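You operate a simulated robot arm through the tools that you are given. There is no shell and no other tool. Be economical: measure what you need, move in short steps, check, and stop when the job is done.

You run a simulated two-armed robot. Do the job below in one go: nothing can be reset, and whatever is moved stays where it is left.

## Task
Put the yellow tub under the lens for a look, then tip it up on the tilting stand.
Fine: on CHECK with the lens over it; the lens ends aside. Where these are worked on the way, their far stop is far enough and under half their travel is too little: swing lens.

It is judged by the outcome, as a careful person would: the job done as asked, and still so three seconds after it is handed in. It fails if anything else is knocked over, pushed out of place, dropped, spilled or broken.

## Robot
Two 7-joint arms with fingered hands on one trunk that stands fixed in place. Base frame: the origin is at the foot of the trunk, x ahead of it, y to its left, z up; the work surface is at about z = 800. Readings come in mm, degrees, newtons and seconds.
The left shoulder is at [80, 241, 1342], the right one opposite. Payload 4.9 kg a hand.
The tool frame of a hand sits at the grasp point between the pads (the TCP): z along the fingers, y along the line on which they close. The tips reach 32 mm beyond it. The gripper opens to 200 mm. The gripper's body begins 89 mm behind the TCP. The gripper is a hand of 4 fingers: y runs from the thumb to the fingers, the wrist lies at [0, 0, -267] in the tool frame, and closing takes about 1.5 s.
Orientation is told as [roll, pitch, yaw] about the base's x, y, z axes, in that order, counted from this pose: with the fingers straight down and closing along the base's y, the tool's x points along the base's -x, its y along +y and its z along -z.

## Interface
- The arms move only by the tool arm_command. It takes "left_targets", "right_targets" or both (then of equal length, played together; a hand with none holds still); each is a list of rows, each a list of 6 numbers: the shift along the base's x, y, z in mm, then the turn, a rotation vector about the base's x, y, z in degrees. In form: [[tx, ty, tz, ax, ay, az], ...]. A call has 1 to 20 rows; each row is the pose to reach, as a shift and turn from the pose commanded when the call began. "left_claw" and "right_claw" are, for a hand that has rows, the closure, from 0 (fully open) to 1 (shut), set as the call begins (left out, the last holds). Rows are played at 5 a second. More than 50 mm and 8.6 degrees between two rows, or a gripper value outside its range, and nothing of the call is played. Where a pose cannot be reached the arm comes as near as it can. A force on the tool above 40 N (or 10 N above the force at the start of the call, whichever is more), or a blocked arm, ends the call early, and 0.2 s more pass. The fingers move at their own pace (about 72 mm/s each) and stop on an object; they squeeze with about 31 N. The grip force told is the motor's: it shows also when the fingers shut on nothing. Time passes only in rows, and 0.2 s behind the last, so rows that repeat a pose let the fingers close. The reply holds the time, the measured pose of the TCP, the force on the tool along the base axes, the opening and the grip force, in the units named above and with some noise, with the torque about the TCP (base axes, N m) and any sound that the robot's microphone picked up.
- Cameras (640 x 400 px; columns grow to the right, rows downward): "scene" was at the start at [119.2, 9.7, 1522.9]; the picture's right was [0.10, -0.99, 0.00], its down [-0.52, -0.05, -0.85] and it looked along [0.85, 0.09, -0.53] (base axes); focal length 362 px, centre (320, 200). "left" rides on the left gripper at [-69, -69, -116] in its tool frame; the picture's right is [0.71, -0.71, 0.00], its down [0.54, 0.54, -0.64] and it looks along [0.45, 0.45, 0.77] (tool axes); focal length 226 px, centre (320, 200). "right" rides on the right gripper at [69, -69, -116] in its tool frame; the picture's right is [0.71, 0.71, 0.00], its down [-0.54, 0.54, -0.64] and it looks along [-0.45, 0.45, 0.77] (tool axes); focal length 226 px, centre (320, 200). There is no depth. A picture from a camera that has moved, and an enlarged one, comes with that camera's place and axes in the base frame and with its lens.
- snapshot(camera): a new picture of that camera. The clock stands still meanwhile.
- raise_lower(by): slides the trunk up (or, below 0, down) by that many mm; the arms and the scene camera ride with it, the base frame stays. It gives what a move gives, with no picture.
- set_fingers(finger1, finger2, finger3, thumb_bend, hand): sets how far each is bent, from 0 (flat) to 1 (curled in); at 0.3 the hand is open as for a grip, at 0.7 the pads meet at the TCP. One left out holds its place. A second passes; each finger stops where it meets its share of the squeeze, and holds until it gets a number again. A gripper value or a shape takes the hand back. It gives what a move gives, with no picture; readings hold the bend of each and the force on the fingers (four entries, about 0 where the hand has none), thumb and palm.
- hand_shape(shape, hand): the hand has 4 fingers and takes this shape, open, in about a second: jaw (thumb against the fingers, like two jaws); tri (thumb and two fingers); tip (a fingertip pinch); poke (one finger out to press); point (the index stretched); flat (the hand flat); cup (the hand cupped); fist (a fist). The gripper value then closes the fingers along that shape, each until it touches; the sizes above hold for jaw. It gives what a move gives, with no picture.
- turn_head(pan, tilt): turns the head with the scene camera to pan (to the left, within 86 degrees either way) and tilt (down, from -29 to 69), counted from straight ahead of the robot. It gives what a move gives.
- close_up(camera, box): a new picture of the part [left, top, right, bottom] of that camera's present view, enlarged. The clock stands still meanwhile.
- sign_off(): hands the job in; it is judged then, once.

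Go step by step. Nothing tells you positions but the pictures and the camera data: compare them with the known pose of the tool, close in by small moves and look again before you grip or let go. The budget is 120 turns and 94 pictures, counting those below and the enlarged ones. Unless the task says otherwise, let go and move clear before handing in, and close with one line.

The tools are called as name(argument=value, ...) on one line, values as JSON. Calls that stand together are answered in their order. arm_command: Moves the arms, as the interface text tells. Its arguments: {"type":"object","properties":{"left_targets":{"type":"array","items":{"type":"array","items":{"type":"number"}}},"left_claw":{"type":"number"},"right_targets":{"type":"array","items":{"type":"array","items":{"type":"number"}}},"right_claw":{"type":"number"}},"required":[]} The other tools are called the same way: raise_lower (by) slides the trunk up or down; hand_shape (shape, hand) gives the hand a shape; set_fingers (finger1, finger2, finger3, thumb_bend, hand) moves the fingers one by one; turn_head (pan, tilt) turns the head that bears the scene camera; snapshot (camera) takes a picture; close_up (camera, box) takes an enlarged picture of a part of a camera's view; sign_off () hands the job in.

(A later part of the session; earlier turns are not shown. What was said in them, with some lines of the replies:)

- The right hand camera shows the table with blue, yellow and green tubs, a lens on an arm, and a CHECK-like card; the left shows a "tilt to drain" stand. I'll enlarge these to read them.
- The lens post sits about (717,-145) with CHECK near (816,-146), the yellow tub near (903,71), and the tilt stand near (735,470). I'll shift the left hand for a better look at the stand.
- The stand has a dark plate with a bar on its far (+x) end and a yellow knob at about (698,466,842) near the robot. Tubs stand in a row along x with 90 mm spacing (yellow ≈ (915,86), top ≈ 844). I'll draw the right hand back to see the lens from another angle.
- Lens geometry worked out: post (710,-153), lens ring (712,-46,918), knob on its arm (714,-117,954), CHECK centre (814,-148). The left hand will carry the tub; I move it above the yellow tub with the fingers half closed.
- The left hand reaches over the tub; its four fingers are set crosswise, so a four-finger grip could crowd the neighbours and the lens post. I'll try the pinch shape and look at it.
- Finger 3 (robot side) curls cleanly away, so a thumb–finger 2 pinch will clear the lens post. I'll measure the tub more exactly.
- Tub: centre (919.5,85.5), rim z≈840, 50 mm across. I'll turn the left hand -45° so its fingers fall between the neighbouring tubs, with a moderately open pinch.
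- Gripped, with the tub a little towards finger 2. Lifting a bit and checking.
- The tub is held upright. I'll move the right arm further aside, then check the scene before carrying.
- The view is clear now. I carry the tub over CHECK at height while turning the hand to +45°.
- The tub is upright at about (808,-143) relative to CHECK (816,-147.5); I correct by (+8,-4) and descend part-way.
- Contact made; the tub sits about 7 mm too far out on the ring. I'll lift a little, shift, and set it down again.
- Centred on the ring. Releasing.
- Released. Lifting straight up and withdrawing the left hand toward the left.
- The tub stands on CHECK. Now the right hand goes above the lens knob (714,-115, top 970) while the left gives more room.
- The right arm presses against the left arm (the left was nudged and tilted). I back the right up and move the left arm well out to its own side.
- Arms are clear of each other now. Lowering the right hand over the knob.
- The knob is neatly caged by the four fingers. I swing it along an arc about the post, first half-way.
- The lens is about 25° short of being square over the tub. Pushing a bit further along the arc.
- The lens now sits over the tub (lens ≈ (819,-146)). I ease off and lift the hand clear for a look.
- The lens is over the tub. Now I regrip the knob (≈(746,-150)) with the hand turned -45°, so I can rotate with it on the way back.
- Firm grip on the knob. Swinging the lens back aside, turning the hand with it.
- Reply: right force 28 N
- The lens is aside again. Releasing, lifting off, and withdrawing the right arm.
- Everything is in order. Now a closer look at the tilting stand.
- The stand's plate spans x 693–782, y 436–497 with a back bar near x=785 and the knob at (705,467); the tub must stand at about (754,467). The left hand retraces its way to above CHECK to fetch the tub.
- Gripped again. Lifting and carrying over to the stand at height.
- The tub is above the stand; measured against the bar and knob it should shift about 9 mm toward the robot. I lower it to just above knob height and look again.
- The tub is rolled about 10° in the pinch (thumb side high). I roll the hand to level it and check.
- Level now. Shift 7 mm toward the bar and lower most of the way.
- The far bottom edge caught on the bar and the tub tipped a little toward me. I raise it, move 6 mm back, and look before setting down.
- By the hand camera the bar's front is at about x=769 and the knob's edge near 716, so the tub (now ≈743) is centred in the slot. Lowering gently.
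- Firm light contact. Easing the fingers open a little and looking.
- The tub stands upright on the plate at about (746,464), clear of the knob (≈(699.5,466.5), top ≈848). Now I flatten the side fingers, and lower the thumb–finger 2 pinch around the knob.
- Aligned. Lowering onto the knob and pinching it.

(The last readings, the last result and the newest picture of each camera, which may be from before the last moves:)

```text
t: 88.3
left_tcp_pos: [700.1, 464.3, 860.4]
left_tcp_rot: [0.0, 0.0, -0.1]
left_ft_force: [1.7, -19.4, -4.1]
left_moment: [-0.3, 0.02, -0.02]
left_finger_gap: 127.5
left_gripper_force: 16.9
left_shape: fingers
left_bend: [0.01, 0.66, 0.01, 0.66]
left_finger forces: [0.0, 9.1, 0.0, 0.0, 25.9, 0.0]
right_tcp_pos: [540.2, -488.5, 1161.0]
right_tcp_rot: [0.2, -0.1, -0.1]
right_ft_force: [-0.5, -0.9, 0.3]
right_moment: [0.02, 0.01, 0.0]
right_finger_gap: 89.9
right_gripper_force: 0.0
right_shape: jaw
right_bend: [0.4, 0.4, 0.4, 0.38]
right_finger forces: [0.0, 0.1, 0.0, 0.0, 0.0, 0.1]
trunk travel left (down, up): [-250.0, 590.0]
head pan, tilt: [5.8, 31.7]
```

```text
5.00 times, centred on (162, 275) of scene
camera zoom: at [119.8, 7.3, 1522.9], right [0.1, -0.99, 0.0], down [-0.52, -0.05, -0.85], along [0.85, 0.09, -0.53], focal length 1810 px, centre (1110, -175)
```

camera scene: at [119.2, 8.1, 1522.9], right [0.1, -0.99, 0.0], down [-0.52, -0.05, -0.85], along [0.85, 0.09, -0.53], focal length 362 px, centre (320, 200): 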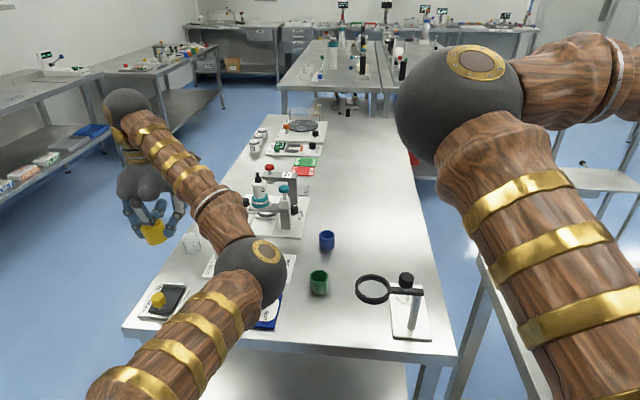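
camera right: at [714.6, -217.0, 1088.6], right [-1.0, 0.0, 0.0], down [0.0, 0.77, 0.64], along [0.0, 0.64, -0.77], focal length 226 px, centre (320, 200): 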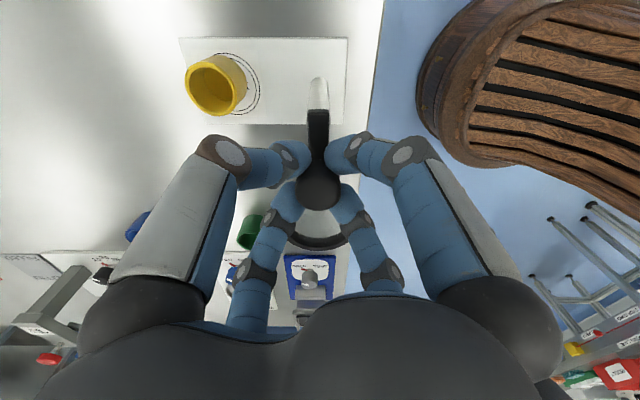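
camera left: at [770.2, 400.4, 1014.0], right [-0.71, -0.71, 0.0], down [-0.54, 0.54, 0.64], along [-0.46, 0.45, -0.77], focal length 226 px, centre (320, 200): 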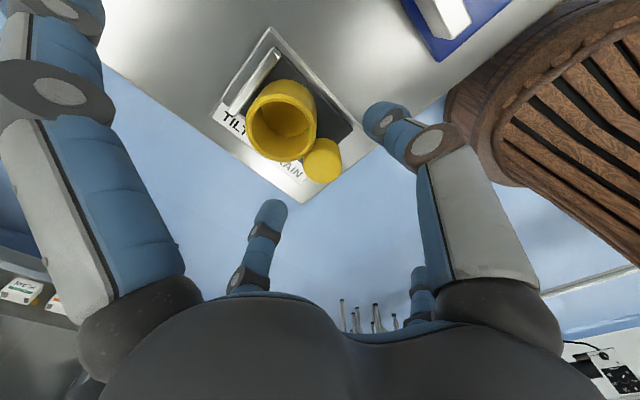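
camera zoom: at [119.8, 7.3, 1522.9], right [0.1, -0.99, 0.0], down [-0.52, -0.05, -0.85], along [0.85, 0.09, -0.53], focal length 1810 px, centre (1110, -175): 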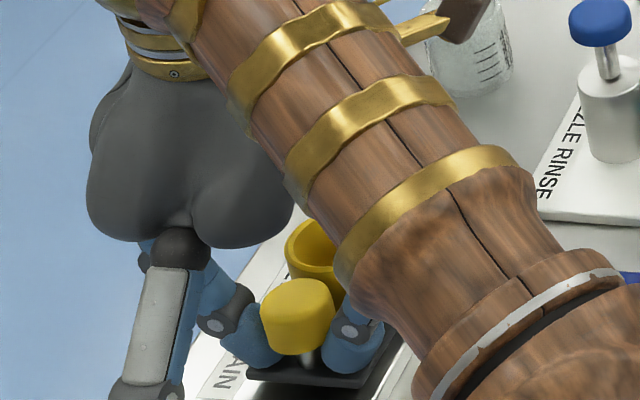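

The knob is pinched. I start lifting it along an arc about the far hinge, watching the forces.

arm_command(left_targets=[[0, -2, 0, 0, 0, 0], [1, -2, 3, 0, 0, 0], [2.6, -2, 6.3, 0, 0, 0], [5.7, -2, 12.6, 0, 0, 0], [9.3, -2, 18.5, 0, 0, 0], [9.3, -2, 18.5, 0, 0, 0]])

close_up(camera="scene", box=[98, 235, 226, 315])

```text
t: 89.7
left_tcp_pos: [711.0, 464.5, 876.0]
left_tcp_rot: [0.0, 0.1, 0.0]
left_ft_force: [-1.4, -13.8, -6.2]
left_moment: [0.08, 0.31, -0.03]
left_finger_gap: 127.9
left_gripper_force: 26.2
left_shape: fingers
left_bend: [0.01, 0.66, 0.01, 0.66]
left_finger forces: [0.0, 24.2, 0.1, 0.0, 28.0, 0.0]
right_tcp_pos: [540.4, -487.0, 1161.6]
right_tcp_rot: [0.0, 0.1, 0.1]
right_ft_force: [-1.2, -0.2, 0.7]
right_moment: [0.02, 0.0, 0.03]
right_finger_gap: 89.9
right_gripper_force: 0.1
right_shape: jaw
right_bend: [0.4, 0.4, 0.4, 0.38]
right_finger forces: [0.1, 0.0, 0.0, 0.0, 0.1, 0.0]
trunk travel left (down, up): [-250.0, 590.0]
head pan, tilt: [5.8, 31.7]
```

```text
5.00 times, centred on (162, 275) of scene
camera zoom: at [119.8, 8.4, 1522.9], right [0.1, -0.99, 0.0], down [-0.52, -0.05, -0.85], along [0.85, 0.09, -0.53], focal length 1810 px, centre (1110, -175)
```

zoom: 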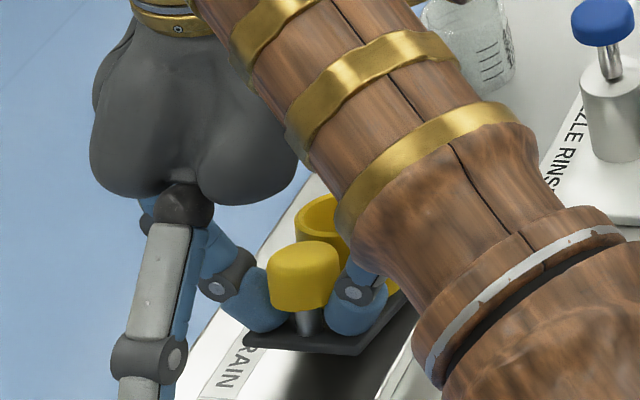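

The plate tilts with the tub on it. Continuing the arc in small steps.

arm_command(left_targets=[[2, 2.0, 2.8, 0, 0, 0], [4.1, 2, 5.5, 0, 0, 0], [6.4, 2, 8.2, 0, 0, 0], [8.7, 2, 10.8, 0, 0, 0], [11.2, 2, 13.2, 0, 0, 0], [13.7, 2, 15.5, 0, 0, 0], [13.7, 2, 15.5, 0, 0, 0]])

```text
t: 91.3
left_tcp_pos: [724.7, 464.0, 894.2]
left_tcp_rot: [0.1, 0.1, 0.0]
left_ft_force: [-1.1, -18.2, -3.7]
left_moment: [-0.17, 0.22, 0.0]
left_finger_gap: 127.7
left_gripper_force: 22.7
left_shape: fingers
left_bend: [0.01, 0.66, 0.01, 0.66]
left_finger forces: [0.1, 16.4, 0.0, 0.0, 28.5, 0.0]
right_tcp_pos: [541.2, -487.8, 1160.8]
right_tcp_rot: [0.1, 0.1, 0.1]
right_ft_force: [0.6, 0.0, -0.3]
right_moment: [0.02, -0.03, 0.01]
right_finger_gap: 90.1
right_gripper_force: 0.0
right_shape: jaw
right_bend: [0.4, 0.4, 0.4, 0.38]
right_finger forces: [0.0, 0.0, 0.0, 0.0, 0.1, 0.0]
trunk travel left (down, up): [-250.0, 590.0]
head pan, tilt: [5.8, 31.7]
```

arm_command(left_targets=[[2.8, -1, 2.2, 0, 0, 0], [5.5, -2, 4.3, 0, 0, 0], [8.4, -2, 6.3, 0, 0, 0], [11.3, -2, 8.1, 0, 0, 0], [11.3, -2, 8.1, 0, 0, 0]])

close_up(camera="scene", box=[98, 235, 226, 315])

```text
t: 92.3
left_tcp_pos: [730.8, 463.3, 897.7]
left_tcp_rot: [-0.2, 0.8, 0.1]
left_ft_force: [-15.9, -4.4, -8.1]
left_moment: [0.33, 0.41, -0.18]
left_finger_gap: 127.8
left_gripper_force: 27.3
left_shape: fingers
left_bend: [0.01, 0.65, 0.01, 0.66]
left_finger forces: [0.0, 29.9, 0.0, 0.0, 25.3, 0.1]
right_tcp_pos: [538.8, -488.7, 1161.9]
right_tcp_rot: [0.0, 0.0, -0.1]
right_ft_force: [0.3, 0.3, -0.1]
right_moment: [0.05, 0.0, -0.01]
right_finger_gap: 89.7
right_gripper_force: 0.0
right_shape: jaw
right_bend: [0.4, 0.4, 0.4, 0.38]
right_finger forces: [0.1, 0.1, 0.0, 0.0, 0.0, 0.1]
trunk travel left (down, up): [-250.0, 590.0]
head pan, tilt: [5.8, 31.7]
stopped in row 5 (left hand): the force on the tool passed its limit at 43 N (the readings are from after the stop); the commanded pose is now the measured one
```

```text
5.00 times, centred on (162, 275) of scene
camera zoom: at [117.6, 9.9, 1523.2], right [0.1, -0.99, 0.0], down [-0.52, -0.05, -0.85], along [0.85, 0.09, -0.53], focal length 1810 px, centre (1110, -175)
```

zoom: 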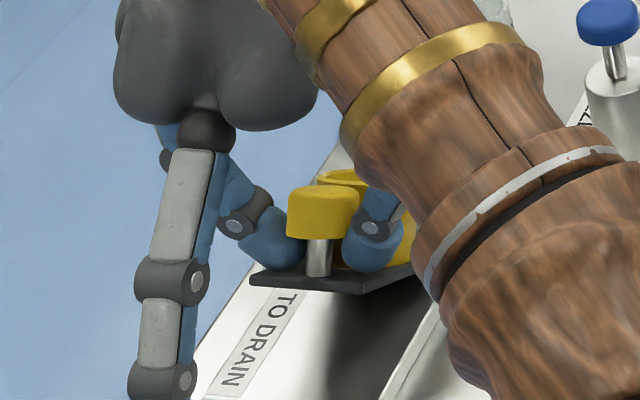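

The tilt has reached its stop (about 35°). I loosen the pinch a touch, fingers still flanking the knob, to see whether the plate holds by itself.

set_fingers(hand="left", finger2=0.63, thumb_bend=0.63)

close_up(camera="scene", box=[98, 235, 226, 315])

```text
t: 93.3
left_tcp_pos: [733.7, 462.7, 897.6]
left_tcp_rot: [-0.3, 0.6, 0.1]
left_ft_force: [-0.5, -0.4, 0.0]
left_moment: [0.01, 0.01, -0.02]
left_finger_gap: 129.9
left_gripper_force: 0.1
left_shape: fingers
left_bend: [0.01, 0.63, 0.01, 0.63]
left_finger forces: [0.1, 0.0, 0.1, 0.1, 0.0, 0.1]
right_tcp_pos: [539.2, -487.6, 1163.1]
right_tcp_rot: [0.0, 0.0, 0.0]
right_ft_force: [-0.7, 0.0, 0.6]
right_moment: [0.01, 0.0, 0.01]
right_finger_gap: 89.9
right_gripper_force: 0.1
right_shape: jaw
right_bend: [0.4, 0.4, 0.4, 0.38]
right_finger forces: [0.0, 0.0, 0.1, 0.0, 0.0, 0.1]
trunk travel left (down, up): [-250.0, 590.0]
head pan, tilt: [5.8, 31.7]
```

```text
5.00 times, centred on (162, 275) of scene
camera zoom: at [119.2, 9.6, 1522.9], right [0.1, -0.99, 0.0], down [-0.52, -0.05, -0.85], along [0.85, 0.09, -0.53], focal length 1810 px, centre (1110, -175)
```

zoom: 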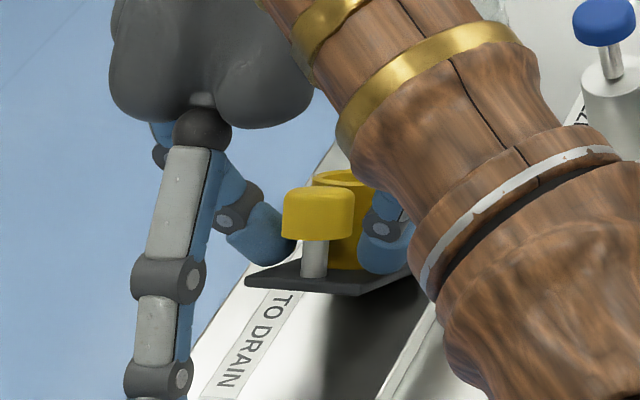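

The plate stays up by itself. Opening wide and withdrawing upward and back.

set_fingers(hand="left", finger2=0.42, thumb_bend=0.42)

arm_command(left_targets=[[0, 0, 10, 0, 0, 0], [0, 0, 30, 0, 0, 0], [0, 0, 60, 0, 0, 0], [0, 0, 100, 0, 0, 0], [-10, 10, 140, 0, 0, 0], [-40, 40, 170, 0, 0, 0], [-75, 75, 190, 0, 0, 0], [-110, 110, 210, 0, 0, 0], [-145, 145, 230, 0, 0, 0], [-180, 180, 250, 0, 0, 0], [-180, 180, 250, 0, 0, 0]])

close_up(camera="scene", box=[98, 235, 226, 315])

snapshot(camera="scene")

```text
t: 94.3
left_tcp_pos: [732.4, 464.1, 897.7]
left_tcp_rot: [-0.3, 0.5, 0.2]
left_ft_force: [-0.4, 0.4, 0.2]
left_moment: [-0.02, -0.01, 0.0]
left_finger_gap: 148.5
left_gripper_force: 0.1
left_shape: fingers
left_bend: [0.01, 0.42, 0.01, 0.42]
left_finger forces: [0.0, 0.1, 0.0, 0.1, 0.0, 0.0]
right_tcp_pos: [540.5, -489.1, 1161.8]
right_tcp_rot: [0.0, 0.0, 0.0]
right_ft_force: [-0.4, -0.5, -0.8]
right_moment: [0.05, 0.0, -0.01]
right_finger_gap: 89.8
right_gripper_force: 0.0
right_shape: jaw
right_bend: [0.4, 0.4, 0.4, 0.38]
right_finger forces: [0.0, 0.1, 0.1, 0.0, 0.0, 0.0]
trunk travel left (down, up): [-250.0, 590.0]
head pan, tilt: [5.8, 31.7]
```

```text
refused: row 6 steps farther than a row can; nothing moved
```

```text
5.00 times, centred on (162, 275) of scene
camera zoom: at [119.2, 9.6, 1522.9], right [0.1, -0.99, 0.0], down [-0.52, -0.05, -0.85], along [0.85, 0.09, -0.53], focal length 1810 px, centre (1110, -175)
```

zoom: 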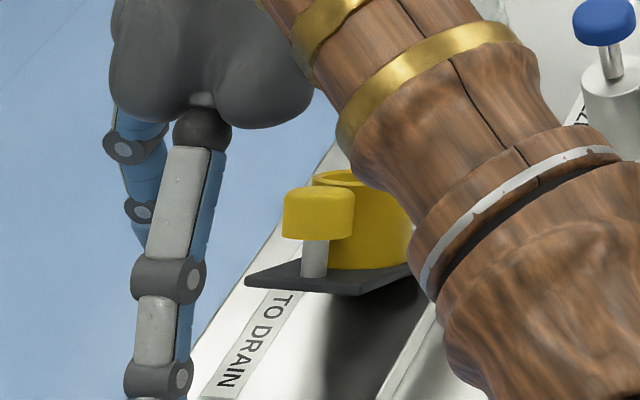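

```text
1 pictures are left
camera scene: at [119.2, 9.6, 1522.9], right [0.1, -0.99, 0.0], down [-0.52, -0.05, -0.85], along [0.85, 0.09, -0.53], focal length 362 px, centre (320, 200)
```

scene: 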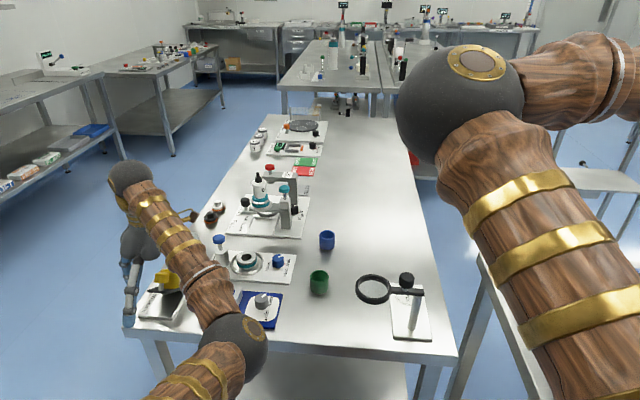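

The plate holds and the fingers are free; only the withdrawal was refused for its step size. Repeating it with smaller steps.

arm_command(left_targets=[[0, 0, 10, 0, 0, 0], [0, 0, 30, 0, 0, 0], [0, 0, 60, 0, 0, 0], [0, 0, 100, 0, 0, 0], [0, 0, 140, 0, 0, 0], [-15, 15, 170, 0, 0, 0], [-40, 40, 190, 0, 0, 0], [-66, 66, 210, 0, 0, 0], [-92, 92, 230, 0, 0, 0], [-120, 120, 250, 0, 0, 0], [-148, 148, 260, 0, 0, 0], [-175, 175, 270, 0, 0, 0], [-175, 175, 270, 0, 0, 0]])

close_up(camera="scene", box=[98, 225, 226, 345])

```text
t: 97.1
left_tcp_pos: [558.2, 640.8, 1168.3]
left_tcp_rot: [-0.1, 0.7, 0.0]
left_ft_force: [-0.3, -0.6, 0.5]
left_moment: [0.0, -0.02, 0.0]
left_finger_gap: 148.7
left_gripper_force: 0.1
left_shape: fingers
left_bend: [0.01, 0.42, 0.01, 0.42]
left_finger forces: [0.0, 0.1, 0.0, 0.0, 0.0, 0.0]
right_tcp_pos: [540.4, -489.1, 1161.1]
right_tcp_rot: [0.0, 0.0, 0.0]
right_ft_force: [-0.9, 0.0, -0.5]
right_moment: [0.01, 0.01, 0.01]
right_finger_gap: 89.8
right_gripper_force: 0.1
right_shape: jaw
right_bend: [0.4, 0.4, 0.4, 0.38]
right_finger forces: [0.0, 0.0, 0.0, 0.0, 0.0, 0.1]
trunk travel left (down, up): [-250.0, 590.0]
head pan, tilt: [5.8, 31.7]
```

```text
3.33 times, centred on (162, 285) of scene
camera zoom: at [119.8, 8.6, 1522.9], right [0.1, -0.99, 0.0], down [-0.52, -0.05, -0.85], along [0.85, 0.09, -0.53], focal length 1207 px, centre (847, -83)
```

zoom: 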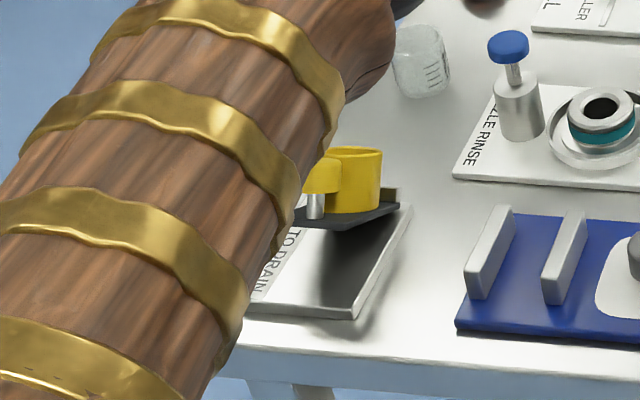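

The tub rests on the tilted plate against the bar, the lens is aside, and both hands are clear, so I hand the job in.

sign_off()

```text
The job is handed in.
```

The yellow tub was set on CHECK, the lens was swung over it and then back aside, and the tub now stands on the tilting stand. The stand is tipped up to its stop and stays up without being held.
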